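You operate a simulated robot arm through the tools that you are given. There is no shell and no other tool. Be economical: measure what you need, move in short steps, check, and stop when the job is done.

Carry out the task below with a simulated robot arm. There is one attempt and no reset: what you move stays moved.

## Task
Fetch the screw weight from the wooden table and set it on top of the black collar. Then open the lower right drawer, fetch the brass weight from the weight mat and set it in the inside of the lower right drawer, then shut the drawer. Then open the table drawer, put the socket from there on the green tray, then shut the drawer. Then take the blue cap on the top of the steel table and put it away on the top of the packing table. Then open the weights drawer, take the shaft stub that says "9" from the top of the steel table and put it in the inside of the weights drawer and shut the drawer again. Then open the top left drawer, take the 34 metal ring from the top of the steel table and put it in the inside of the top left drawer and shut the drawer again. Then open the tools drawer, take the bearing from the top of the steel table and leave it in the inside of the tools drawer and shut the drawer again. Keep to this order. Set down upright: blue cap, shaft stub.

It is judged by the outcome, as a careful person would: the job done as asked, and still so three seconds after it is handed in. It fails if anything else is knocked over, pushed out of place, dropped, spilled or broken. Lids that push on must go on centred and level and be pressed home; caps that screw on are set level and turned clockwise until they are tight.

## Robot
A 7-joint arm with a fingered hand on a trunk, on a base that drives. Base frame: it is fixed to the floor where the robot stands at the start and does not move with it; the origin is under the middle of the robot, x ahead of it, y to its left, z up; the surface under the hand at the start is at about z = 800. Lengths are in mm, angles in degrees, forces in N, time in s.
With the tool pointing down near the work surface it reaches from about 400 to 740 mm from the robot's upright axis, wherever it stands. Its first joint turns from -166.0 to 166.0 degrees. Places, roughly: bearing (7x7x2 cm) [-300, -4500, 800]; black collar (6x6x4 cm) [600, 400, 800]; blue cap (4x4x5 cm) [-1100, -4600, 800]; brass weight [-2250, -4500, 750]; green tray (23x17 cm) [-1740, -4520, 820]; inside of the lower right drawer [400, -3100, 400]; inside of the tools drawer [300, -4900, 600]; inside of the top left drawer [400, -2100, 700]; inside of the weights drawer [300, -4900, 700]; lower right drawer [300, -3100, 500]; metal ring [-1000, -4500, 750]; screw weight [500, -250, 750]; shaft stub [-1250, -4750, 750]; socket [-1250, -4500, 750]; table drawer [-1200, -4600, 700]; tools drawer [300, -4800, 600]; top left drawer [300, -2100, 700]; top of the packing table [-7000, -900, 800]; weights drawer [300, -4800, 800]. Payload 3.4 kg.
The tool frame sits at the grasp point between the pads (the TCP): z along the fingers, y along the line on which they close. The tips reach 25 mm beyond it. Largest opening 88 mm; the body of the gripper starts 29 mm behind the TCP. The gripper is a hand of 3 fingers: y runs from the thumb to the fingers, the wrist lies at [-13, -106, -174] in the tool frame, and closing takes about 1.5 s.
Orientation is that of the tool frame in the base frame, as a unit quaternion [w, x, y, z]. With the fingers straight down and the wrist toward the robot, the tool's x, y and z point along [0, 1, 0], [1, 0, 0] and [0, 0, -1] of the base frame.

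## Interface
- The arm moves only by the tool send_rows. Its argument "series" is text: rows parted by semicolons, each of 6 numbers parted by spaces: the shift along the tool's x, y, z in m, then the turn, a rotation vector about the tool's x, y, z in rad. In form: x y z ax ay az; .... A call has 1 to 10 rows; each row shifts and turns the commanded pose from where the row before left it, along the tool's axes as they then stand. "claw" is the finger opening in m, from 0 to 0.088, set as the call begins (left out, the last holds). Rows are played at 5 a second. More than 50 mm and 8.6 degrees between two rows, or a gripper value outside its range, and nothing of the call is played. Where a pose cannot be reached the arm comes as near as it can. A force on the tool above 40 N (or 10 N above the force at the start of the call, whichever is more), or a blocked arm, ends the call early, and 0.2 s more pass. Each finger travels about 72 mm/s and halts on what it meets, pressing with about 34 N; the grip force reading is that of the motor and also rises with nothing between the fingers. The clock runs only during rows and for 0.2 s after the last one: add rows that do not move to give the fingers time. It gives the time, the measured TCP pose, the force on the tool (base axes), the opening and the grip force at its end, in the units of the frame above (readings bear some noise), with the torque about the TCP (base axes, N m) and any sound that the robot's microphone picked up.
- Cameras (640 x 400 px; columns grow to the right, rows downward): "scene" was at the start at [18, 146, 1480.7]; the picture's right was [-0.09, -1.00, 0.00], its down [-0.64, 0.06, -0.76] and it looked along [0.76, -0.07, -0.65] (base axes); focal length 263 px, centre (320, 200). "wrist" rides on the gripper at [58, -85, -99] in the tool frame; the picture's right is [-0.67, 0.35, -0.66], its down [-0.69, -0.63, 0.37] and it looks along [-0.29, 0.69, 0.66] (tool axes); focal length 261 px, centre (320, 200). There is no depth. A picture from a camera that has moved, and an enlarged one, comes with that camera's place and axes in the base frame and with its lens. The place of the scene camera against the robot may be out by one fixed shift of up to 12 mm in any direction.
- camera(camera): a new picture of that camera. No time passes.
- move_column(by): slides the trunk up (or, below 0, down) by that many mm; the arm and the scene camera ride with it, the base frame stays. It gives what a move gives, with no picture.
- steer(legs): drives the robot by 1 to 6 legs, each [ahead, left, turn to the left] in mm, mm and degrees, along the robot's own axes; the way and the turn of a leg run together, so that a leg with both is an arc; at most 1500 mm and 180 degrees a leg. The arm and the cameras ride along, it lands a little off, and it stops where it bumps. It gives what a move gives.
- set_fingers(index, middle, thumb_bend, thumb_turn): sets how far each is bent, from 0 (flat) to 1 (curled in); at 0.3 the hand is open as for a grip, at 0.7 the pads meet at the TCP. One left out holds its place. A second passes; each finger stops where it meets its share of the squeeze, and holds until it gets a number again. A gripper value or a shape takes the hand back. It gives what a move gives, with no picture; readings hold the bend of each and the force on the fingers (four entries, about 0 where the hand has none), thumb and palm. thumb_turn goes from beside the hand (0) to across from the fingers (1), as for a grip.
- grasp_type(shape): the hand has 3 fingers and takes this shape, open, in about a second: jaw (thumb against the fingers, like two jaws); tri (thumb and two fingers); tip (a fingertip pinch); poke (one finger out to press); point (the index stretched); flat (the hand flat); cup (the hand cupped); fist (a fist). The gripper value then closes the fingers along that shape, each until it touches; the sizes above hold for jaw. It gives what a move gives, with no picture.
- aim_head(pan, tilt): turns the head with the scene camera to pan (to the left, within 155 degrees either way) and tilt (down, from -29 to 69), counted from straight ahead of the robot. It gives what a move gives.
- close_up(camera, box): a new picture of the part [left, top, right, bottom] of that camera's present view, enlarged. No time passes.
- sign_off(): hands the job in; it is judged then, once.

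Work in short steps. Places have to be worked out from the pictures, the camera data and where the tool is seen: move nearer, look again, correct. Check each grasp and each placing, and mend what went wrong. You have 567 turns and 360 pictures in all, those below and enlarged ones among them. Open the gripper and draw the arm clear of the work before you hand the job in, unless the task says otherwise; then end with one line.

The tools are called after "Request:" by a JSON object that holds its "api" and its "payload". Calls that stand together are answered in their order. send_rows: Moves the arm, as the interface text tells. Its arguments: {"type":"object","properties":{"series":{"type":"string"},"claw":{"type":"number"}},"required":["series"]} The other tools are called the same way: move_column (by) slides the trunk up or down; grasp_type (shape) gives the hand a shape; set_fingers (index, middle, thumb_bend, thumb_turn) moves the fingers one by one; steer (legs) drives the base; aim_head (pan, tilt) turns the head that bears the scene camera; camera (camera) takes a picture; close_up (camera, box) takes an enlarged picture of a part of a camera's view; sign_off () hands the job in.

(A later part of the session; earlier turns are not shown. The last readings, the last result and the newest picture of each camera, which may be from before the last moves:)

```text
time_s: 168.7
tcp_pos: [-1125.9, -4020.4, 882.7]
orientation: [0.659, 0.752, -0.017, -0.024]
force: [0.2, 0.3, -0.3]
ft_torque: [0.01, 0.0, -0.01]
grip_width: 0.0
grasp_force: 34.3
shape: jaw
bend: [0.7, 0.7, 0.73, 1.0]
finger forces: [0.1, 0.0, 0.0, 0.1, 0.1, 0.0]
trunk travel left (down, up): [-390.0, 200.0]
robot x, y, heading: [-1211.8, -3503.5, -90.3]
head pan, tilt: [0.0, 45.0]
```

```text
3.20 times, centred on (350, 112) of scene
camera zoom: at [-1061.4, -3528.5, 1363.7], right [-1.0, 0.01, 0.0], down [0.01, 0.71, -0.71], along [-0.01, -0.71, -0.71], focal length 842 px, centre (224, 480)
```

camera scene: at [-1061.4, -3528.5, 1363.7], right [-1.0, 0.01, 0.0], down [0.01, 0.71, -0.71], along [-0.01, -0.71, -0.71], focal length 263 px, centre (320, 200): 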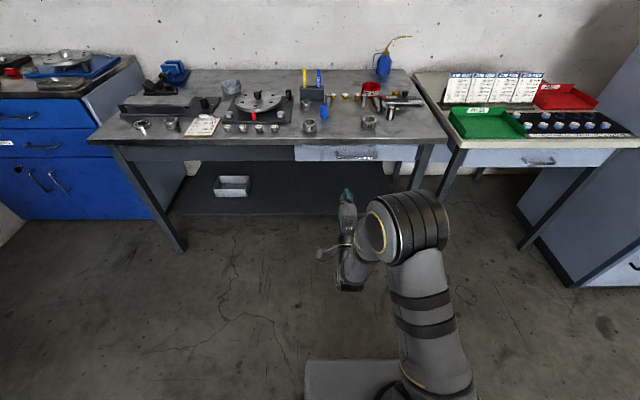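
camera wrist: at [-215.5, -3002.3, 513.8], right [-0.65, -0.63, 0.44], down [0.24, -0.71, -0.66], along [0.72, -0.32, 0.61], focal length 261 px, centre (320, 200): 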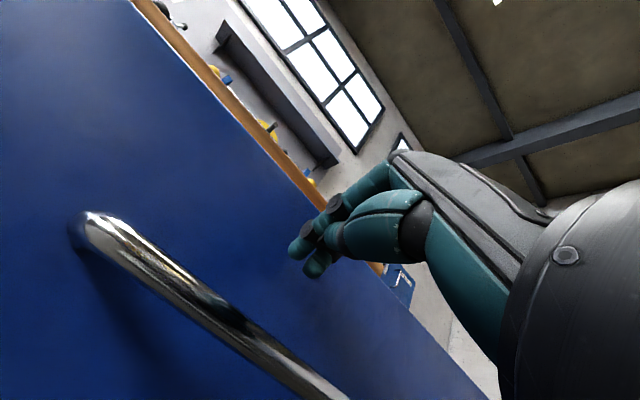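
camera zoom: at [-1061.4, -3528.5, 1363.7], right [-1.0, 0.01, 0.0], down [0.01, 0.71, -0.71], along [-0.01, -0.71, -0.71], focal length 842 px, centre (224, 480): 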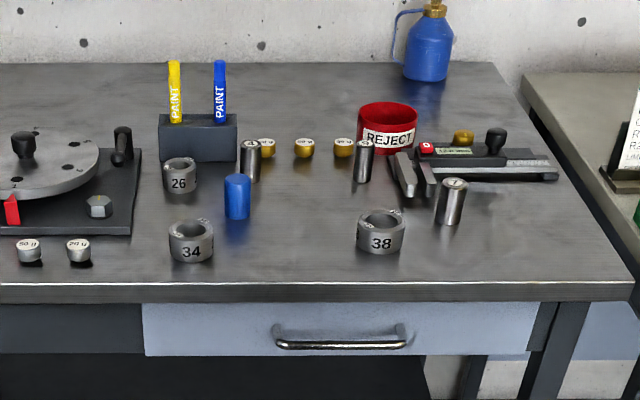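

The handle is at about x=-1222, y≈-4414. I align the hand, lower to z≈745 and approach for a wrist view.

Request:
{"api": "move_column", "payload": {"by": -140}}

Request:
{"api": "send_rows", "payload": {"series": "-0.045 0 0 0 0 0; -0.045 0 0 0 0 0; 0 0 0 0 0 0", "claw": 0.07}}

Request:
{"api": "steer", "payload": {"legs": [[210, 0, 0]]}}

Request:
{"api": "camera", "payload": {"camera": "wrist"}}

Request:
{"api": "camera", "payload": {"camera": "scene"}}

```text
time_s: 170.3
tcp_pos: [-1125.1, -4018.9, 742.9]
orientation: [0.659, 0.751, -0.017, -0.025]
force: [-0.7, 0.8, 0.1]
ft_torque: [-0.02, 0.01, 0.0]
grip_width: 0.0
grasp_force: 34.0
shape: jaw
bend: [0.7, 0.7, 0.73, 1.0]
finger forces: [0.1, 0.0, 0.1, 0.1, 0.0, 0.0]
trunk travel left (down, up): [-250.0, 340.0]
robot x, y, heading: [-1211.9, -3499.6, -90.7]
head pan, tilt: [0.0, 45.0]
```

```text
time_s: 171.1
tcp_pos: [-1134.6, -4009.6, 751.2]
orientation: [0.658, 0.752, -0.022, -0.029]
force: [0.6, -0.2, -0.2]
ft_torque: [-0.01, 0.0, 0.04]
grip_width: 70.3
grasp_force: 0.1
shape: jaw
bend: [0.27, 0.34, 0.5, 0.99]
finger forces: [0.1, 0.0, 0.1, 0.0, 0.0, 0.1]
out of reach, approached as far as the arm can: row 1, 2
trunk travel left (down, up): [-250.0, 340.0]
robot x, y, heading: [-1210.8, -3502.7, -90.5]
head pan, tilt: [0.0, 45.0]
```

```text
time_s: 172.8
tcp_pos: [-1136.3, -4221.8, 751.9]
orientation: [0.658, 0.752, -0.022, -0.03]
force: [0.6, 0.4, 0.6]
ft_torque: [0.01, 0.0, -0.01]
grip_width: 70.0
grasp_force: 0.1
shape: jaw
bend: [0.27, 0.34, 0.5, 0.99]
finger forces: [0.0, 0.1, 0.1, 0.0, 0.0, 0.0]
trunk travel left (down, up): [-250.0, 340.0]
robot x, y, heading: [-1213.0, -3710.5, -90.0]
head pan, tilt: [0.0, 45.0]
```

```text
266 pictures are left
camera wrist: at [-1070.6, -4114.5, 680.7], right [-0.62, 0.65, 0.44], down [-0.71, -0.23, -0.66], along [-0.33, -0.72, 0.61], focal length 261 px, centre (320, 200)
```

wrist: 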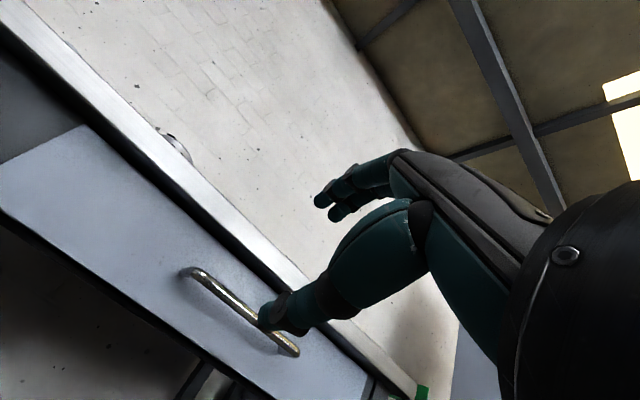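

```text
265 pictures are left
camera scene: at [-1062.7, -3740.1, 1223.8], right [-1.0, 0.01, 0.0], down [0.0, 0.71, -0.71], along [0.0, -0.71, -0.71], focal length 263 px, centre (320, 200)
```

scene: 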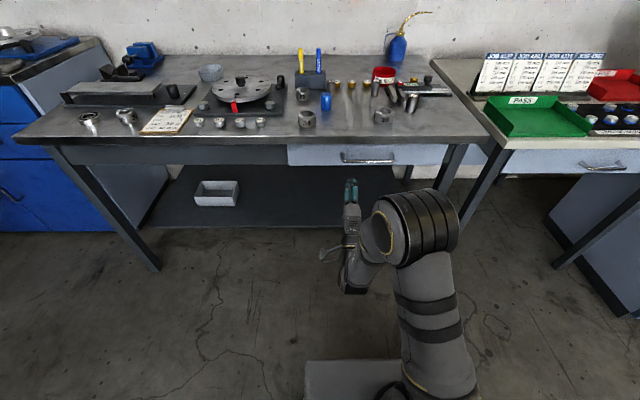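

Handle triangulated at (-1203, -4404, 736). I strafe right 66 mm, lower 15 mm, and approach 110 mm.

Request:
{"api": "move_column", "payload": {"by": -15}}

Request:
{"api": "steer", "payload": {"legs": [[110, -66, 0]]}}

Request:
{"api": "camera", "payload": {"camera": "wrist"}}

Request:
{"api": "close_up", "payload": {"camera": "scene", "box": [280, 130, 460, 240]}}

```text
time_s: 173.4
tcp_pos: [-1136.0, -4221.7, 736.1]
orientation: [0.658, 0.752, -0.022, -0.03]
force: [0.1, -0.4, 0.1]
ft_torque: [0.01, -0.01, 0.01]
grip_width: 70.3
grasp_force: 0.0
shape: jaw
bend: [0.27, 0.34, 0.5, 0.99]
finger forces: [0.0, 0.0, 0.0, 0.0, 0.1, 0.0]
trunk travel left (down, up): [-235.0, 355.0]
robot x, y, heading: [-1215.6, -3710.7, -90.2]
head pan, tilt: [0.0, 45.0]
```

```text
time_s: 174.7
tcp_pos: [-1203.3, -4328.4, 736.6]
orientation: [0.658, 0.752, -0.023, -0.03]
force: [-0.2, -0.8, 0.0]
ft_torque: [0.0, 0.0, 0.02]
grip_width: 70.3
grasp_force: 0.1
shape: jaw
bend: [0.27, 0.34, 0.5, 0.99]
finger forces: [0.1, 0.1, 0.0, 0.0, 0.1, 0.0]
trunk travel left (down, up): [-235.0, 355.0]
robot x, y, heading: [-1282.6, -3822.5, -90.5]
head pan, tilt: [0.0, 45.0]
```

```text
264 pictures are left
camera wrist: at [-1139.1, -4222.8, 665.7], right [-0.62, 0.65, 0.44], down [-0.71, -0.23, -0.66], along [-0.33, -0.72, 0.61], focal length 261 px, centre (320, 200)
```

wrist: 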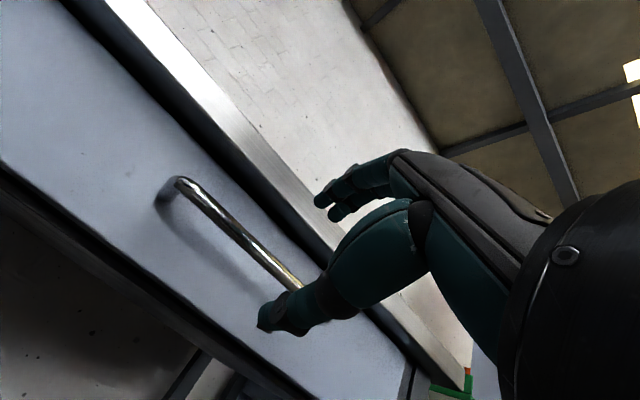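

```text
3.56 times, centred on (370, 185) of scene
camera zoom: at [-1129.7, -3848.5, 1208.8], right [-1.0, 0.01, 0.0], down [0.01, 0.71, -0.71], along [-0.01, -0.71, -0.71], focal length 936 px, centre (142, 253)
```

zoom: 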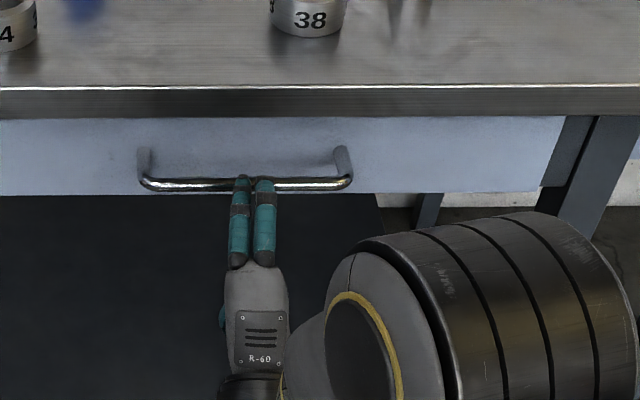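

I advance 50 mm more and check again.

Request:
{"api": "steer", "payload": {"legs": [[50, 0, 0]]}}

Request:
{"api": "camera", "payload": {"camera": "wrist"}}

Request:
{"api": "close_up", "payload": {"camera": "scene", "box": [280, 110, 460, 220]}}

```text
time_s: 175.6
tcp_pos: [-1205.6, -4378.9, 737.5]
orientation: [0.658, 0.752, -0.024, -0.032]
force: [0.3, -1.0, 0.0]
ft_torque: [0.02, 0.0, -0.01]
grip_width: 70.4
grasp_force: 0.1
shape: jaw
bend: [0.27, 0.34, 0.5, 0.99]
finger forces: [0.1, 0.0, 0.1, 0.0, 0.0, 0.0]
trunk travel left (down, up): [-235.0, 355.0]
robot x, y, heading: [-1281.9, -3870.9, -90.7]
head pan, tilt: [0.0, 45.0]
```

```text
262 pictures are left
camera wrist: at [-1139.8, -4272.2, 665.7], right [-0.62, 0.65, 0.44], down [-0.71, -0.23, -0.66], along [-0.33, -0.72, 0.61], focal length 261 px, centre (320, 200)
```

wrist: 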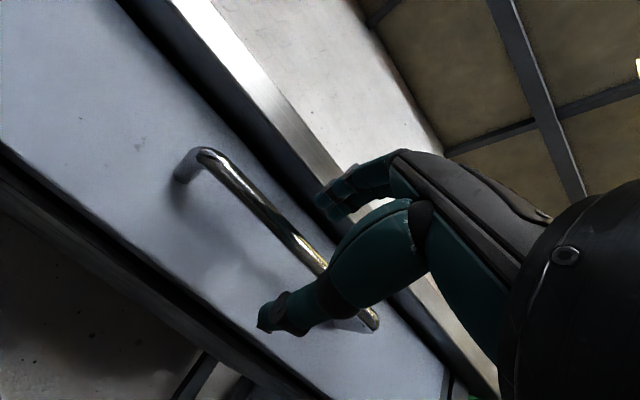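

```text
3.56 times, centred on (370, 165) of scene
camera zoom: at [-1130.3, -3897.9, 1208.8], right [-1.0, 0.01, 0.0], down [0.01, 0.71, -0.71], along [-0.01, -0.71, -0.71], focal length 936 px, centre (142, 324)
```

zoom: 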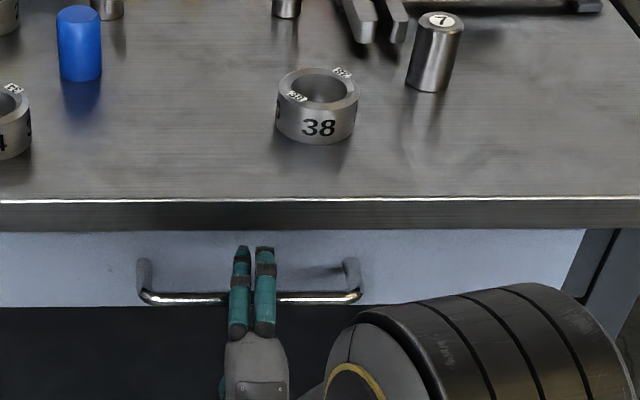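

The bar is at y≈-4399, z≈735. I advance 13 mm with the arm and close.

Request:
{"api": "send_rows", "payload": {"series": "0 0 0.007 0 0 0; 0 0 0.006 0 0 0; 0 0 0 0 0 0"}}

Request:
{"api": "send_rows", "payload": {"series": "0 0 0 0 0 0; 0 0 0 0 0 0; 0 0 0 0 0 0; 0 0 0 0 0 0; 0 0 0 0 0 0; 0 0 0 0 0 0; 0 0 0 0 0 0; 0 0 0 0 0 0", "claw": 0.0}}

Request:
{"api": "camera", "payload": {"camera": "wrist"}}

```text
time_s: 176.4
tcp_pos: [-1206.6, -4391.5, 735.7]
orientation: [0.658, 0.752, -0.025, -0.033]
force: [-0.7, 0.5, 0.0]
ft_torque: [0.02, 0.02, -0.03]
grip_width: 70.0
grasp_force: 0.0
shape: jaw
bend: [0.27, 0.34, 0.5, 0.99]
finger forces: [0.1, 0.0, 0.1, 0.0, 0.1, 0.0]
trunk travel left (down, up): [-235.0, 355.0]
robot x, y, heading: [-1284.7, -3871.7, -90.5]
head pan, tilt: [0.0, 45.0]
```

```text
time_s: 178.2
tcp_pos: [-1205.4, -4392.3, 735.6]
orientation: [0.657, 0.753, -0.025, -0.033]
force: [0.2, -0.5, -10.8]
ft_torque: [0.08, -0.05, 0.03]
grip_width: 3.8
grasp_force: 34.1
shape: jaw
bend: [0.72, 0.71, 0.75, 1.0]
finger forces: [2.5, 5.4, 0.1, 0.1, 32.4, 0.0]
trunk travel left (down, up): [-235.0, 355.0]
robot x, y, heading: [-1280.4, -3867.5, -90.6]
head pan, tilt: [0.0, 45.0]
```

```text
260 pictures are left
camera wrist: at [-1139.7, -4286.0, 664.0], right [-0.61, 0.65, 0.44], down [-0.72, -0.22, -0.66], along [-0.33, -0.72, 0.6], focal length 261 px, centre (320, 200)
```

wrist: 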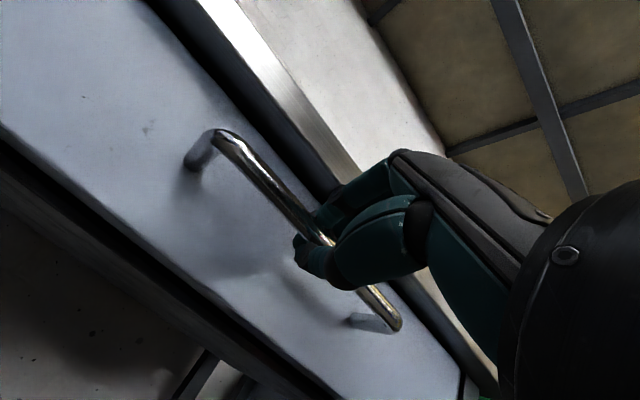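

The bar is gripped. I pull the drawer open by driving back.

Request:
{"api": "steer", "payload": {"legs": [[-60, 0, 0]]}}

Request:
{"api": "steer", "payload": {"legs": [[-190, 0, 0]]}}

Request:
{"api": "camera", "payload": {"camera": "scene"}}

```text
time_s: 179.2
tcp_pos: [-1204.7, -4333.9, 735.4]
orientation: [0.658, 0.752, -0.025, -0.032]
force: [0.0, 1.3, -11.9]
ft_torque: [0.11, -0.04, 0.05]
grip_width: 4.2
grasp_force: 33.7
shape: jaw
bend: [0.72, 0.71, 0.75, 1.0]
finger forces: [2.9, 0.0, 0.0, 0.0, 31.9, 0.0]
trunk travel left (down, up): [-235.0, 355.0]
robot x, y, heading: [-1282.0, -3811.8, -90.5]
head pan, tilt: [0.0, 45.0]
```

```text
time_s: 180.7
tcp_pos: [-1204.0, -4142.8, 735.1]
orientation: [0.657, 0.753, -0.025, -0.033]
force: [-8.9, 0.1, -13.1]
ft_torque: [0.09, -0.07, -0.04]
grip_width: 4.5
grasp_force: 34.4
shape: jaw
bend: [0.72, 0.71, 0.76, 1.0]
finger forces: [4.9, 0.1, 0.0, 0.0, 34.0, 0.0]
trunk travel left (down, up): [-235.0, 355.0]
robot x, y, heading: [-1279.5, -3622.8, -90.5]
head pan, tilt: [0.0, 45.0]
```

```text
259 pictures are left
camera scene: at [-1128.5, -3650.4, 1208.8], right [-1.0, 0.01, 0.0], down [0.01, 0.71, -0.71], along [-0.01, -0.71, -0.71], focal length 263 px, centre (320, 200)
```

scene: 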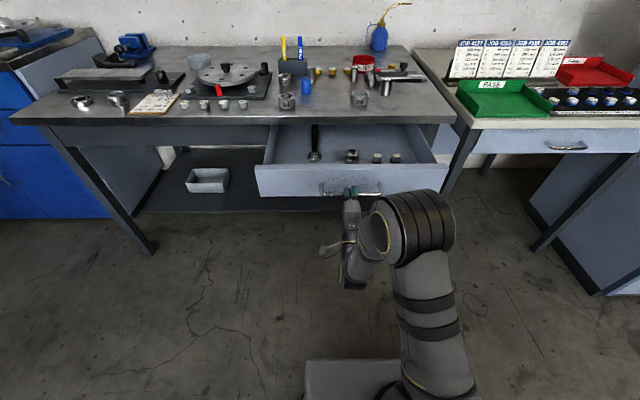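

The drawer is open with items inside. I zoom in to identify the socket, then release and withdraw.

Request:
{"api": "close_up", "payload": {"camera": "scene", "box": [250, 110, 450, 210]}}

Request:
{"api": "send_rows", "payload": {"series": "0 0 0 0 0 0; 0 0 0 0 0 0; 0 0 0 0 0 0; 0 0 0 0 0 0; 0 0 0 0 0 0; 0 0 -0.02 0 0 0; 0 0 -0.03 0 0 0", "claw": 0.07}}

Request:
{"api": "steer", "payload": {"legs": [[-150, 0, 0]]}}

Request:
{"api": "move_column", "payload": {"by": 335}}

Request:
{"api": "send_rows", "payload": {"series": "0 0 0 0.145 0 0; 0 0 0 0.145 0 0; 0 0 0 0.145 0 0; 0 0 0 0.145 0 0; 0 0 0 0.145 0 0; 0 0 0 0.145 0 0; 0 0 0 0.145 0 0; 0 0 0 0.145 0 0; 0 0 0 0.145 0 0; 0 0 0 0.13 0 0"}}

Request:
{"api": "camera", "payload": {"camera": "scene"}}

```text
3.20 times, centred on (350, 160) of scene
camera zoom: at [-1128.5, -3650.4, 1208.8], right [-1.0, 0.01, 0.0], down [0.01, 0.71, -0.71], along [-0.01, -0.71, -0.71], focal length 842 px, centre (224, 328)
```

zoom: 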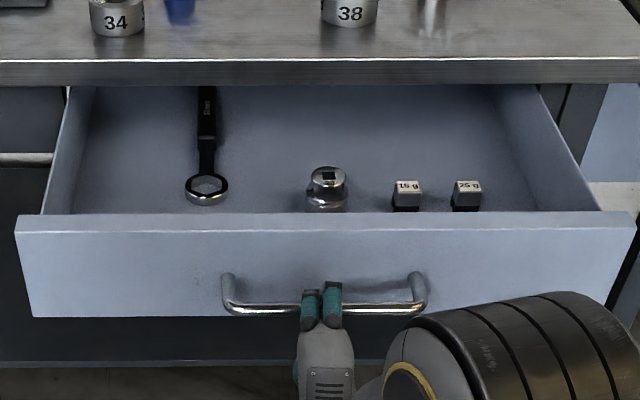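

```text
time_s: 182.3
tcp_pos: [-1200.2, -4092.3, 743.7]
orientation: [0.658, 0.752, -0.025, -0.033]
force: [-0.3, 0.3, -0.7]
ft_torque: [-0.02, 0.01, 0.03]
grip_width: 69.9
grasp_force: 0.1
shape: jaw
bend: [0.27, 0.34, 0.5, 0.99]
finger forces: [0.1, 0.0, 0.1, 0.1, 0.1, 0.0]
trunk travel left (down, up): [-235.0, 355.0]
robot x, y, heading: [-1279.6, -3621.6, -90.5]
head pan, tilt: [0.0, 45.0]
```

```text
time_s: 183.7
tcp_pos: [-1199.0, -3948.4, 742.6]
orientation: [0.658, 0.752, -0.023, -0.031]
force: [0.1, -0.8, 0.9]
ft_torque: [-0.01, 0.01, 0.01]
grip_width: 69.5
grasp_force: 0.0
shape: jaw
bend: [0.27, 0.34, 0.5, 0.99]
finger forces: [0.0, 0.0, 0.1, 0.1, 0.0, 0.1]
trunk travel left (down, up): [-235.0, 355.0]
robot x, y, heading: [-1278.4, -3476.9, -90.5]
head pan, tilt: [0.0, 45.0]
```

```text
time_s: 187.0
tcp_pos: [-1197.3, -3948.0, 1078.1]
orientation: [0.658, 0.752, -0.023, -0.031]
force: [0.8, -0.2, 0.0]
ft_torque: [-0.01, -0.01, 0.0]
grip_width: 69.6
grasp_force: 0.0
shape: jaw
bend: [0.27, 0.34, 0.5, 0.99]
finger forces: [0.1, 0.0, 0.0, 0.0, 0.2, 0.0]
trunk travel left (down, up): [-570.0, 20.0]
robot x, y, heading: [-1278.2, -3475.9, -90.2]
head pan, tilt: [0.0, 45.0]
```

```text
time_s: 189.2
tcp_pos: [-1194.5, -3956.7, 1077.0]
orientation: [0.0, 0.999, -0.039, -0.008]
force: [0.1, 0.1, 0.5]
ft_torque: [0.0, -0.01, -0.01]
grip_width: 69.9
grasp_force: 0.1
shape: jaw
bend: [0.27, 0.34, 0.5, 0.99]
finger forces: [0.0, 0.1, 0.0, 0.0, 0.0, 0.0]
out of reach, approached as far as the arm can: row 2, 3
trunk travel left (down, up): [-570.0, 20.0]
robot x, y, heading: [-1280.5, -3474.8, -90.5]
head pan, tilt: [0.0, 45.0]
```

```text
257 pictures are left
camera scene: at [-1126.4, -3503.3, 1543.8], right [-1.0, 0.01, 0.0], down [0.01, 0.71, -0.71], along [-0.01, -0.71, -0.71], focal length 263 px, centre (320, 200)
```

scene: 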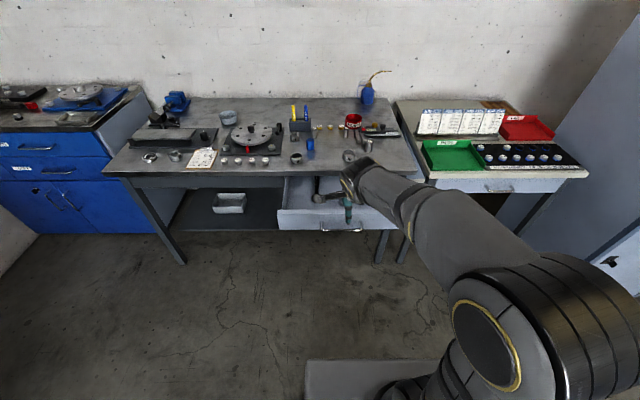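

The socket (chrome, square hole) is at about (-1230, -4315) in the drawer. I square up the hand, drive ahead 290 mm and look with the wrist camera.

Request:
{"api": "send_rows", "payload": {"series": "0 0 0 0 0.016 0; 0 0 0 0 0 -0.078; -0.02 0 0 0 0 0; 0 0 0 0 0 0"}}

Request:
{"api": "steer", "payload": {"legs": [[290, 0, 0]]}}

Request:
{"api": "camera", "payload": {"camera": "wrist"}}

```text
time_s: 190.2
tcp_pos: [-1215.6, -3955.9, 1075.9]
orientation: [0.0, 1.0, 0.0, 0.001]
force: [0.1, -0.3, 0.4]
ft_torque: [0.01, -0.06, 0.01]
grip_width: 69.9
grasp_force: 0.0
shape: jaw
bend: [0.27, 0.34, 0.5, 0.99]
finger forces: [0.1, 0.1, 0.0, 0.0, 0.0, 0.0]
trunk travel left (down, up): [-570.0, 20.0]
robot x, y, heading: [-1280.3, -3474.5, -90.4]
head pan, tilt: [0.0, 45.0]
```

```text
time_s: 192.2
tcp_pos: [-1220.1, -4246.0, 1075.5]
orientation: [0.001, 1.0, -0.002, -0.001]
force: [0.5, 0.4, -0.3]
ft_torque: [-0.01, 0.02, 0.02]
grip_width: 69.9
grasp_force: 0.1
shape: jaw
bend: [0.27, 0.34, 0.5, 0.99]
finger forces: [0.0, 0.0, 0.0, 0.0, 0.0, 0.0]
trunk travel left (down, up): [-570.0, 20.0]
robot x, y, heading: [-1280.9, -3766.5, -90.4]
head pan, tilt: [0.0, 45.0]
```

```text
256 pictures are left
camera wrist: at [-1160.8, -4160.3, 1176.4], right [-0.67, -0.35, 0.66], down [-0.68, 0.63, -0.37], along [-0.29, -0.69, -0.66], focal length 261 px, centre (320, 200)
```

wrist: 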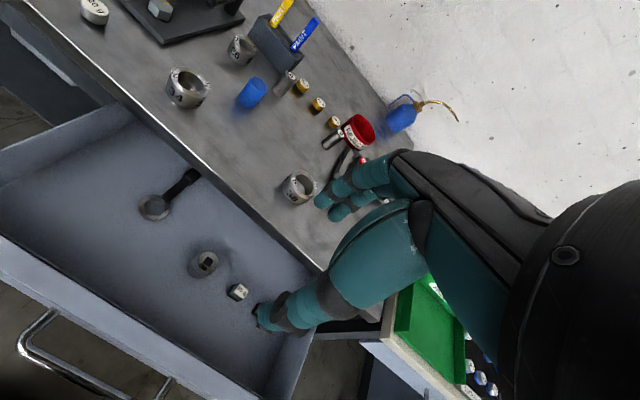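

Socket is near (-1228, -4323). I move over it and lower the trunk 180 mm for a second view.

Request:
{"api": "send_rows", "payload": {"series": "-0.008 0.04 0 0 0 0; 0 0.036 0 0 0 0; 0 0 0 0 0 0"}}

Request:
{"api": "move_column", "payload": {"by": -190}}

Request:
{"api": "camera", "payload": {"camera": "wrist"}}

Request:
{"api": "camera", "payload": {"camera": "scene"}}

```text
time_s: 193.0
tcp_pos: [-1228.4, -4322.7, 1076.4]
orientation: [0.001, 1.0, -0.001, 0.0]
force: [-0.2, -0.2, 0.3]
ft_torque: [-0.01, -0.01, -0.03]
grip_width: 69.9
grasp_force: 0.1
shape: jaw
bend: [0.27, 0.34, 0.5, 0.99]
finger forces: [0.0, 0.0, 0.0, 0.1, 0.0, 0.0]
trunk travel left (down, up): [-570.0, 20.0]
robot x, y, heading: [-1277.9, -3763.6, -90.5]
head pan, tilt: [0.0, 45.0]
```

```text
time_s: 195.1
tcp_pos: [-1229.6, -4323.5, 885.8]
orientation: [0.001, 1.0, -0.002, 0.0]
force: [-0.3, -0.4, 0.0]
ft_torque: [0.0, 0.01, -0.02]
grip_width: 69.7
grasp_force: 0.0
shape: jaw
bend: [0.27, 0.34, 0.5, 0.99]
finger forces: [0.0, 0.1, 0.0, 0.0, 0.0, 0.0]
trunk travel left (down, up): [-380.0, 210.0]
robot x, y, heading: [-1279.5, -3767.0, -90.5]
head pan, tilt: [0.0, 45.0]
```

```text
255 pictures are left
camera wrist: at [-1170.0, -4236.6, 986.9], right [-0.67, -0.35, 0.66], down [-0.68, 0.63, -0.37], along [-0.29, -0.69, -0.66], focal length 261 px, centre (320, 200)
```

wrist: 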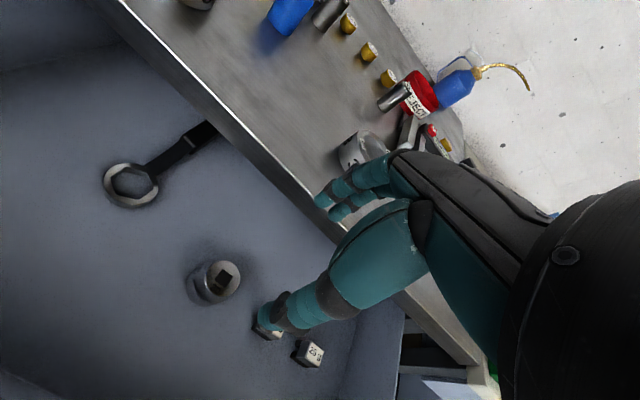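

```text
254 pictures are left
camera scene: at [-1129.0, -3792.5, 1353.8], right [-1.0, 0.01, 0.0], down [0.01, 0.71, -0.71], along [-0.01, -0.71, -0.71], focal length 263 px, centre (320, 200)
```

scene: 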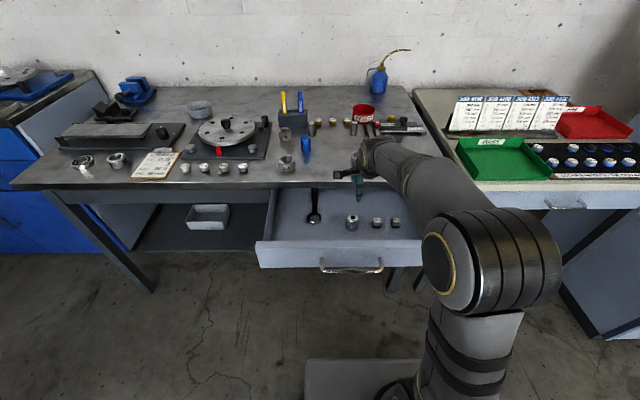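

I zoom on the socket for its dimensions.

Request:
{"api": "close_up", "payload": {"camera": "wrist", "box": [160, 235, 288, 315]}}

Request:
{"api": "close_up", "payload": {"camera": "scene", "box": [310, 190, 410, 250]}}

```text
5.00 times, centred on (224, 275) of wrist
camera zoom: at [-1170.0, -4236.6, 986.9], right [-0.67, -0.35, 0.66], down [-0.68, 0.63, -0.37], along [-0.29, -0.69, -0.66], focal length 1303 px, centre (800, -175)
```

zoom: 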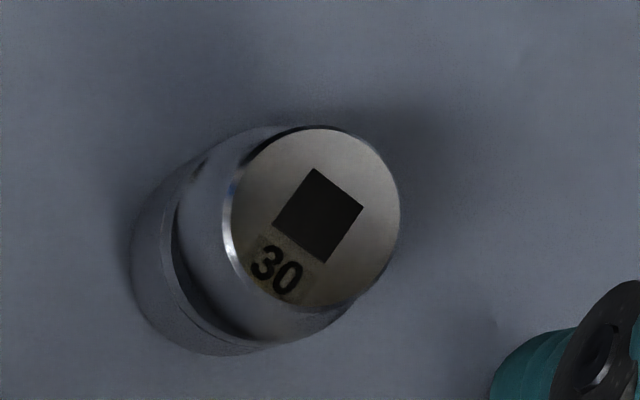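

```text
6.40 times, centred on (360, 220) of scene
camera zoom: at [-1129.0, -3792.5, 1353.8], right [-1.0, 0.01, 0.0], down [0.01, 0.71, -0.71], along [-0.01, -0.71, -0.71], focal length 1685 px, centre (64, 72)
```

zoom: 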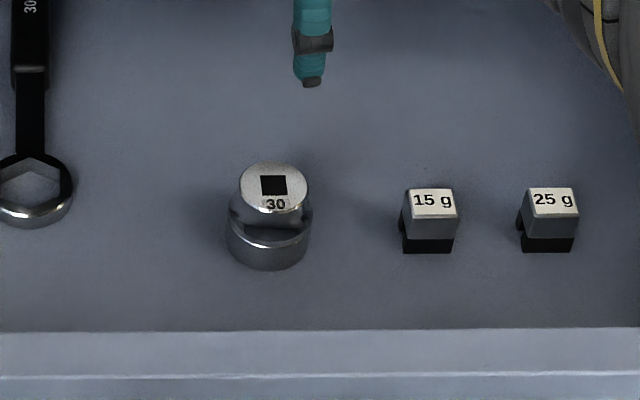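

Socket: about 38 mm base, 39 mm tall, centred at (-1228, -4322), floor z≈711. I descend around it.

Request:
{"api": "send_rows", "payload": {"series": "0.001 -0.003 0.04 0 0 0; 0 0 0.04 0 0 0; 0 0 0.04 0 0 0; 0 0 0.015 0 0 0; 0 0 0.006 0 0 0; 0 0 0 0 0 0"}}

Request:
{"api": "camera", "payload": {"camera": "wrist"}}

Request:
{"api": "close_up", "payload": {"camera": "scene", "box": [300, 140, 440, 260]}}

```text
time_s: 196.4
tcp_pos: [-1227.9, -4317.1, 746.1]
orientation: [0.001, 1.0, -0.001, 0.0]
force: [0.1, 0.5, 0.4]
ft_torque: [0.01, -0.02, 0.01]
grip_width: 69.7
grasp_force: 0.1
shape: jaw
bend: [0.27, 0.34, 0.5, 0.99]
finger forces: [0.0, 0.1, 0.0, 0.0, 0.1, 0.1]
trunk travel left (down, up): [-380.0, 210.0]
robot x, y, heading: [-1279.6, -3765.6, -90.6]
head pan, tilt: [0.0, 45.0]
```

```text
251 pictures are left
camera wrist: at [-1168.9, -4232.4, 847.1], right [-0.67, -0.34, 0.66], down [-0.68, 0.63, -0.37], along [-0.29, -0.69, -0.66], focal length 261 px, centre (320, 200)
```

wrist: 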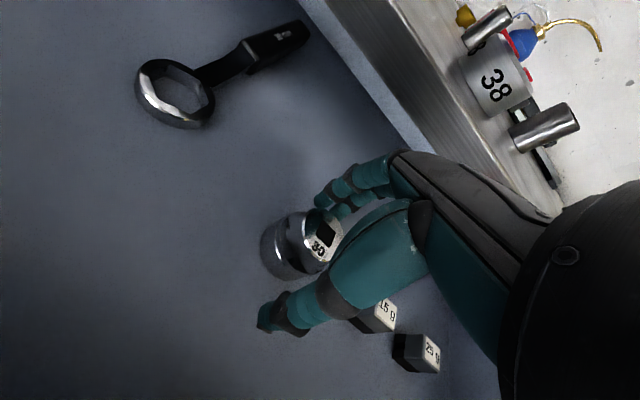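

```text
3.33 times, centred on (370, 200) of scene
camera zoom: at [-1128.9, -3792.5, 1353.8], right [-1.0, 0.01, 0.0], down [0.01, 0.71, -0.71], along [-0.01, -0.71, -0.71], focal length 878 px, centre (153, 200)
```

zoom: 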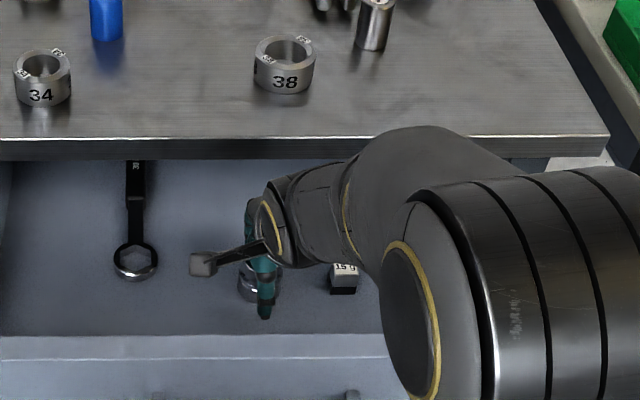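

The socket stands between thumb and fingers. I go 5 mm lower and close.

Request:
{"api": "send_rows", "payload": {"series": "0 0 0.005 0 0 0; 0 0 0 0 0 0; 0 0 0 0 0 0; 0 0 0 0 0 0; 0 0 0 0 0 0; 0 0 0 0 0 0; 0 0 0 0 0 0; 0 0 0 0 0 0", "claw": 0.0}}

Request:
{"api": "send_rows", "payload": {"series": "0 0 -0.01 0 0 0; 0 0 -0.02 0 0 0; 0 0 -0.04 0 0 0; 0 0 -0.045 0 0 0; 0 0 0 0 0 0"}}

Request:
{"api": "camera", "payload": {"camera": "wrist"}}

```text
time_s: 198.2
tcp_pos: [-1228.0, -4318.6, 741.7]
orientation: [0.0, 1.0, -0.002, 0.0]
force: [-0.4, 0.3, -0.4]
ft_torque: [0.0, 0.02, 0.02]
grip_width: 34.0
grasp_force: 33.6
shape: jaw
bend: [0.74, 0.41, 0.75, 1.0]
finger forces: [19.2, 11.1, 0.0, 0.0, 29.6, 0.0]
trunk travel left (down, up): [-380.0, 210.0]
robot x, y, heading: [-1281.3, -3767.7, -90.7]
head pan, tilt: [0.0, 45.0]
```

```text
time_s: 199.4
tcp_pos: [-1226.5, -4317.5, 858.7]
orientation: [0.0, 1.0, -0.002, 0.0]
force: [-0.4, -0.2, -2.7]
ft_torque: [0.0, -0.01, -0.02]
grip_width: 28.2
grasp_force: 34.2
shape: jaw
bend: [0.74, 0.43, 0.78, 1.0]
finger forces: [14.3, 11.0, 0.0, 0.1, 27.6, 0.0]
trunk travel left (down, up): [-380.0, 210.0]
robot x, y, heading: [-1281.1, -3765.5, -90.4]
head pan, tilt: [0.0, 45.0]
```

```text
249 pictures are left
camera wrist: at [-1167.6, -4231.2, 958.6], right [-0.67, -0.35, 0.66], down [-0.68, 0.63, -0.37], along [-0.29, -0.69, -0.66], focal length 261 px, centre (320, 200)
```

wrist: 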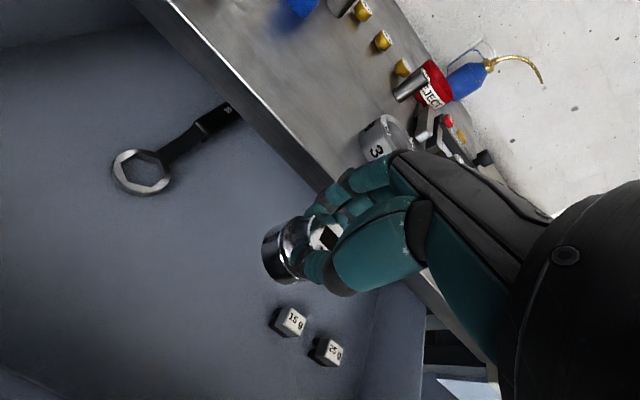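

The grip settled to 28 mm, on the neck. I zoom to see how the socket hangs.

Request:
{"api": "close_up", "payload": {"camera": "wrist", "box": [230, 180, 390, 310]}}

Request:
{"api": "close_up", "payload": {"camera": "scene", "box": [300, 120, 440, 220]}}

```text
3.08 times, centred on (310, 245) of wrist
camera zoom: at [-1167.6, -4231.2, 958.6], right [-0.67, -0.35, 0.66], down [-0.68, 0.63, -0.37], along [-0.29, -0.69, -0.66], focal length 802 px, centre (351, 62)
```

zoom: 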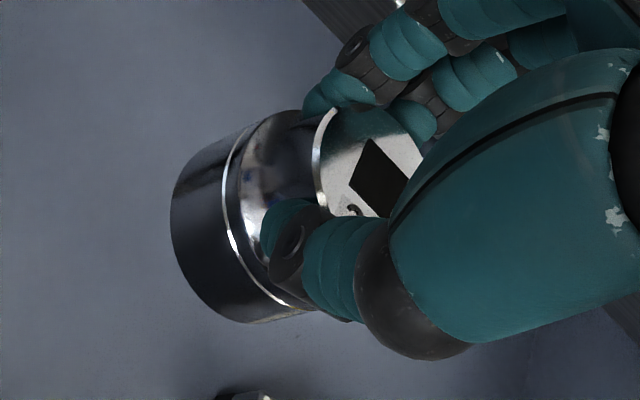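

```text
4.00 times, centred on (370, 170) of scene
camera zoom: at [-1129.0, -3792.6, 1353.8], right [-1.0, 0.01, 0.0], down [0.01, 0.71, -0.71], along [-0.01, -0.71, -0.71], focal length 1053 px, centre (120, 320)
```

zoom: 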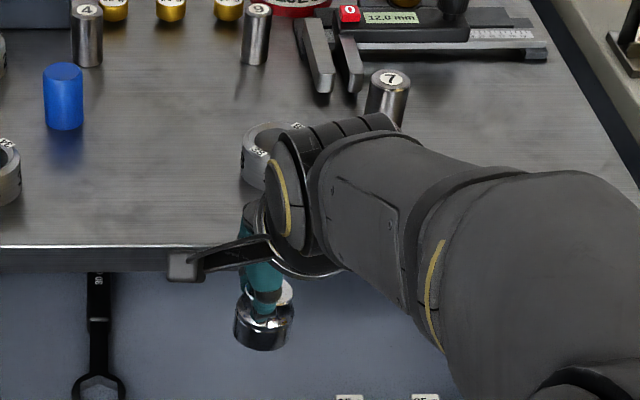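

The socket hangs upright by its neck. I raise the trunk and strafe right to the green tray.

Request:
{"api": "move_column", "payload": {"by": 130}}

Request:
{"api": "steer", "payload": {"legs": [[0, -480, 0]]}}

Request:
{"api": "camera", "payload": {"camera": "wrist"}}

Request:
{"api": "camera", "payload": {"camera": "scene"}}

```text
time_s: 201.0
tcp_pos: [-1225.6, -4317.5, 988.2]
orientation: [0.0, 1.0, -0.002, 0.0]
force: [-0.8, -0.3, -2.5]
ft_torque: [-0.01, 0.0, -0.01]
grip_width: 28.2
grasp_force: 34.4
shape: jaw
bend: [0.74, 0.43, 0.78, 1.0]
finger forces: [14.4, 11.0, 0.0, 0.0, 27.5, 0.1]
trunk travel left (down, up): [-510.0, 80.0]
robot x, y, heading: [-1278.6, -3764.8, -90.7]
head pan, tilt: [0.0, 45.0]
```

```text
time_s: 203.8
tcp_pos: [-1680.0, -4316.2, 987.6]
orientation: [0.001, 1.0, 0.008, 0.0]
force: [0.2, -0.1, -2.3]
ft_torque: [0.03, -0.02, 0.01]
grip_width: 28.1
grasp_force: 33.6
shape: jaw
bend: [0.74, 0.43, 0.78, 1.0]
finger forces: [14.5, 11.1, 0.0, 0.0, 27.5, 0.1]
trunk travel left (down, up): [-510.0, 80.0]
robot x, y, heading: [-1740.8, -3764.5, -89.7]
head pan, tilt: [0.0, 45.0]
```

```text
246 pictures are left
camera wrist: at [-1622.2, -4228.9, 1088.2], right [-0.66, -0.36, 0.66], down [-0.7, 0.62, -0.37], along [-0.27, -0.7, -0.66], focal length 261 px, centre (320, 200)
```

wrist: 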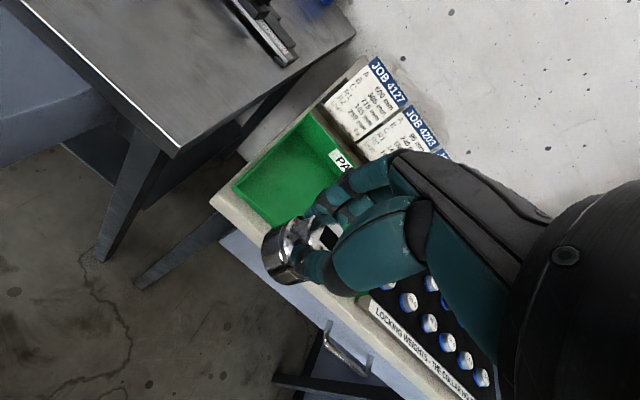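

```text
245 pictures are left
camera scene: at [-1592.1, -3789.5, 1483.8], right [-1.0, -0.01, 0.0], down [-0.01, 0.71, -0.71], along [0.01, -0.71, -0.71], focal length 263 px, centre (320, 200)
```

scene: 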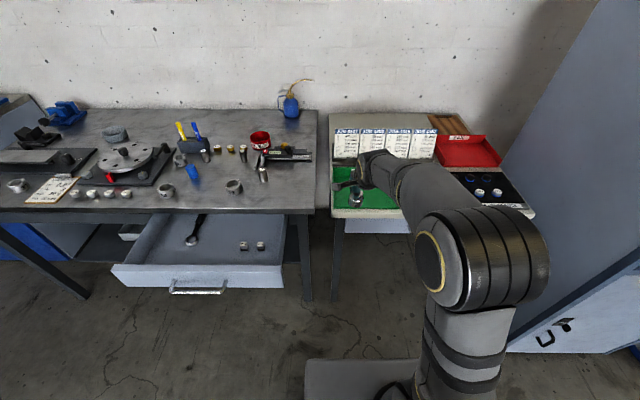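

I drive ahead 120 mm and 55 mm right, then move the socket above the tray's middle.

Request:
{"api": "steer", "payload": {"legs": [[125, -55, 0]]}}

Request:
{"api": "send_rows", "payload": {"series": "0 0.035 0 0 0 0; 0 0.03 0 0 0 0; 0 0 0 0 0 0"}}

Request:
{"api": "camera", "payload": {"camera": "wrist"}}

Request:
{"api": "camera", "payload": {"camera": "scene"}}

```text
time_s: 205.1
tcp_pos: [-1733.6, -4443.4, 987.5]
orientation: [0.001, 1.0, 0.006, 0.0]
force: [-0.4, -0.4, -2.4]
ft_torque: [0.03, -0.04, 0.02]
grip_width: 28.3
grasp_force: 34.4
shape: jaw
bend: [0.74, 0.43, 0.78, 1.0]
finger forces: [14.3, 11.1, 0.0, 0.0, 27.4, 0.1]
trunk travel left (down, up): [-510.0, 80.0]
robot x, y, heading: [-1798.7, -3891.6, -89.6]
head pan, tilt: [0.0, 45.0]
```

```text
time_s: 205.9
tcp_pos: [-1731.8, -4505.3, 990.9]
orientation: [0.001, 1.0, 0.007, 0.001]
force: [-0.3, -0.7, -2.1]
ft_torque: [0.01, -0.03, -0.02]
grip_width: 28.2
grasp_force: 34.2
shape: jaw
bend: [0.74, 0.43, 0.78, 1.0]
finger forces: [14.2, 11.2, 0.0, 0.0, 26.8, 0.0]
trunk travel left (down, up): [-510.0, 80.0]
robot x, y, heading: [-1797.3, -3892.1, -89.6]
head pan, tilt: [0.0, 45.0]
```

```text
244 pictures are left
camera wrist: at [-1674.3, -4419.4, 1090.1], right [-0.66, -0.36, 0.66], down [-0.69, 0.62, -0.37], along [-0.28, -0.7, -0.66], focal length 261 px, centre (320, 200)
```

wrist: 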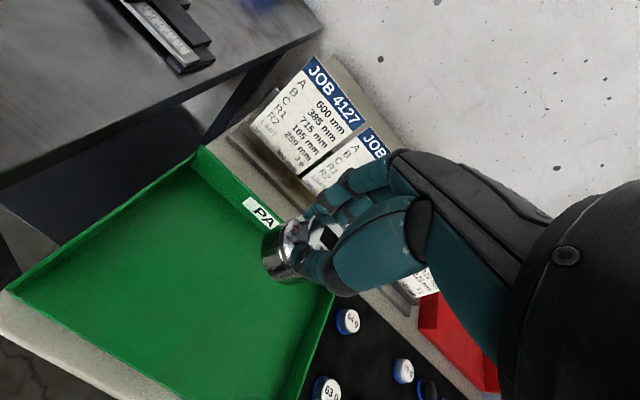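

```text
243 pictures are left
camera scene: at [-1644.9, -3916.5, 1483.8], right [-1.0, -0.01, 0.0], down [0.0, 0.71, -0.71], along [0.0, -0.71, -0.71], focal length 263 px, centre (320, 200)
```

scene: 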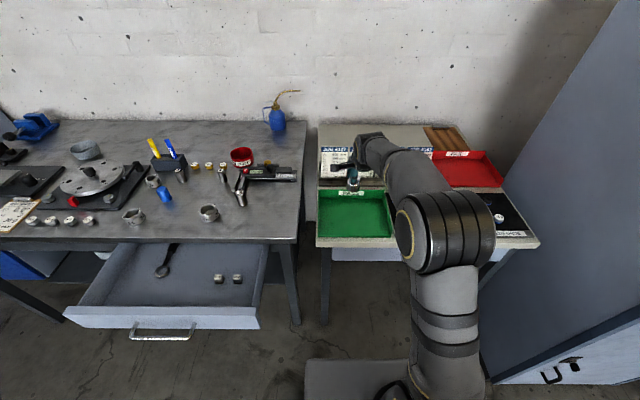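

The target spot is mid-tray. I descend to about 880 and then step until contact.

Request:
{"api": "send_rows", "payload": {"series": "0.006 0 0.03 0 0 0; 0.005 0 0.04 0 0 0; 0 0 0.03 0 0 0; 0 0 0.012 0 0 0; 0 0 0 0 0 0"}}

Request:
{"api": "camera", "payload": {"camera": "wrist"}}

```text
time_s: 207.1
tcp_pos: [-1723.3, -4506.3, 875.1]
orientation: [0.001, 1.0, 0.007, 0.0]
force: [-0.3, -0.3, -1.1]
ft_torque: [-0.01, -0.03, 0.02]
grip_width: 28.0
grasp_force: 33.7
shape: jaw
bend: [0.74, 0.43, 0.78, 1.0]
finger forces: [14.1, 11.2, 0.1, 0.1, 26.7, 0.0]
trunk travel left (down, up): [-510.0, 80.0]
robot x, y, heading: [-1798.6, -3890.6, -89.7]
head pan, tilt: [0.0, 45.0]
```

```text
242 pictures are left
camera wrist: at [-1666.0, -4419.2, 974.9], right [-0.66, -0.36, 0.66], down [-0.69, 0.62, -0.37], along [-0.28, -0.7, -0.66], focal length 261 px, centre (320, 200)
```

wrist: 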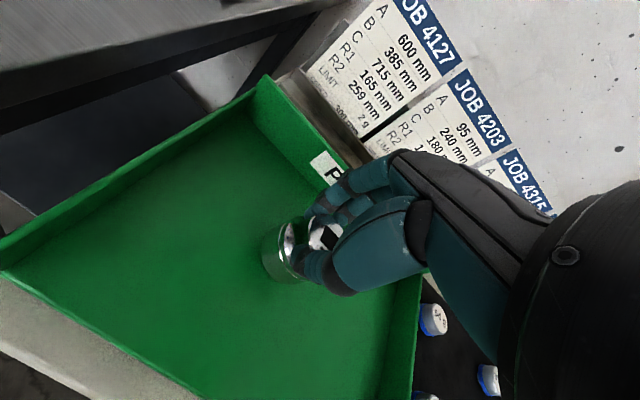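

Clear of the walls. I step down by 3 mm rows.

Request:
{"api": "send_rows", "payload": {"series": "0 0 0.003 0 0 0; 0 0 0.003 0 0 0; 0 0 0 0 0 0"}}

Request:
{"api": "send_rows", "payload": {"series": "0 0 0.002 0 0 0; 0 0 0.002 0 0 0; 0 0 0 0 0 0"}}

Request:
{"api": "send_rows", "payload": {"series": "0 0 0.002 0 0 0; 0 0 0.002 0 0 0; 0 0 0 0 0 0"}}

```text
time_s: 207.9
tcp_pos: [-1721.8, -4506.8, 869.5]
orientation: [0.001, 1.0, 0.007, 0.0]
force: [0.8, 0.0, -2.3]
ft_torque: [0.01, 0.01, 0.01]
grip_width: 27.8
grasp_force: 34.4
shape: jaw
bend: [0.74, 0.43, 0.78, 1.0]
finger forces: [14.1, 11.3, 0.1, 0.1, 26.6, 0.0]
trunk travel left (down, up): [-510.0, 80.0]
robot x, y, heading: [-1797.5, -3889.7, -89.9]
head pan, tilt: [0.0, 45.0]
```

```text
time_s: 208.7
tcp_pos: [-1722.0, -4507.2, 865.6]
orientation: [0.001, 1.0, 0.007, 0.001]
force: [-0.1, -0.5, -2.6]
ft_torque: [0.02, 0.01, -0.02]
grip_width: 28.2
grasp_force: 34.2
shape: jaw
bend: [0.74, 0.43, 0.78, 1.0]
finger forces: [14.2, 11.2, 0.0, 0.1, 26.6, 0.1]
trunk travel left (down, up): [-510.0, 80.0]
robot x, y, heading: [-1798.2, -3892.0, -89.7]
head pan, tilt: [0.0, 45.0]
```

```text
time_s: 209.5
tcp_pos: [-1721.0, -4507.3, 863.5]
orientation: [0.003, 1.0, 0.006, 0.001]
force: [3.0, 0.1, 9.1]
ft_torque: [-0.28, 0.01, 0.04]
grip_width: 28.3
grasp_force: 34.3
shape: jaw
bend: [0.74, 0.42, 0.78, 1.0]
finger forces: [18.5, 15.5, 0.0, 0.1, 29.5, 0.0]
trunk travel left (down, up): [-510.0, 80.0]
robot x, y, heading: [-1794.7, -3895.1, -89.7]
head pan, tilt: [0.0, 45.0]
```

Contact (9 N). I look before releasing.

Request:
{"api": "close_up", "payload": {"camera": "wrist", "box": [220, 180, 400, 310]}}

Request:
{"api": "close_up", "payload": {"camera": "scene", "box": [300, 120, 440, 260]}}

```text
3.08 times, centred on (310, 245) of wrist
camera zoom: at [-1664.3, -4420.1, 963.5], right [-0.66, -0.35, 0.66], down [-0.69, 0.62, -0.37], along [-0.28, -0.7, -0.66], focal length 802 px, centre (351, 62)
```

zoom: 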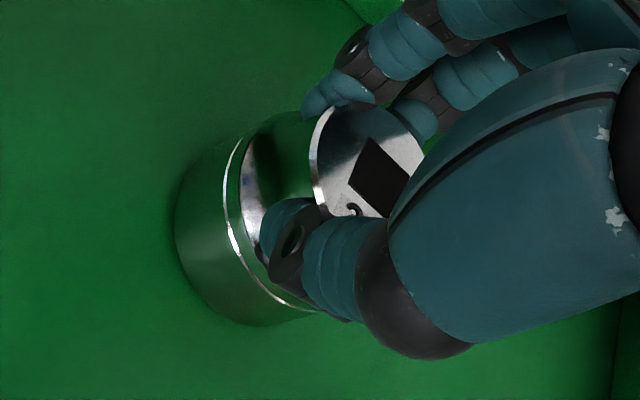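

```text
2.86 times, centred on (370, 190) of scene
camera zoom: at [-1644.5, -3914.9, 1483.9], right [-1.0, -0.01, 0.0], down [-0.01, 0.71, -0.71], along [0.0, -0.71, -0.71], focal length 752 px, centre (177, 229)
```

zoom: 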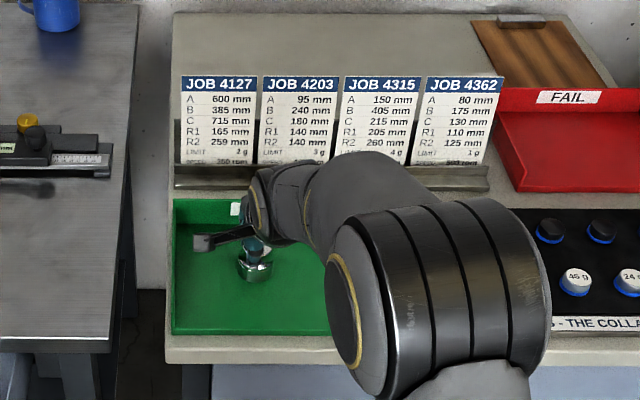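

The socket touches the tray floor and looks upright. I release it.

Request:
{"api": "send_rows", "payload": {"series": "0 0 0.001 0 0 0; 0 0 0 0 0 0; 0 0 0 0 0 0; 0 0 0 0 0 0; 0 0 0 0 0 0; 0 0 0 0 0 0", "claw": 0.065}}

Request:
{"api": "camera", "payload": {"camera": "wrist"}}

```text
time_s: 210.9
tcp_pos: [-1721.9, -4508.4, 861.8]
orientation: [0.001, 1.0, 0.007, 0.0]
force: [0.6, 0.8, 0.0]
ft_torque: [0.0, 0.0, 0.03]
grip_width: 64.8
grasp_force: 0.1
shape: jaw
bend: [0.27, 0.36, 0.55, 0.99]
finger forces: [0.1, 0.0, 0.0, 0.1, 0.0, 0.0]
trunk travel left (down, up): [-510.0, 80.0]
robot x, y, heading: [-1796.4, -3890.5, -89.9]
head pan, tilt: [0.0, 45.0]
```

```text
239 pictures are left
camera wrist: at [-1665.1, -4420.6, 960.9], right [-0.66, -0.36, 0.66], down [-0.69, 0.62, -0.37], along [-0.28, -0.7, -0.66], focal length 261 px, centre (320, 200)
```

wrist: 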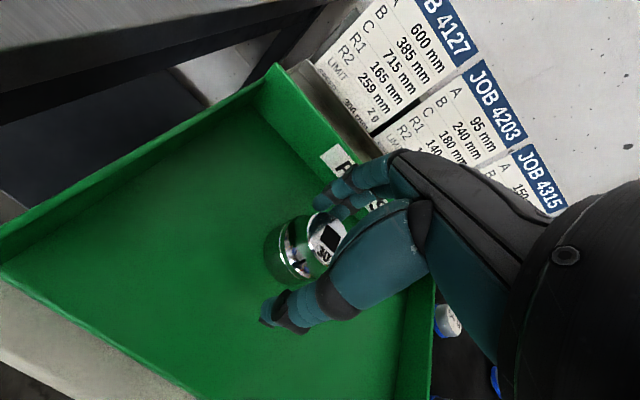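

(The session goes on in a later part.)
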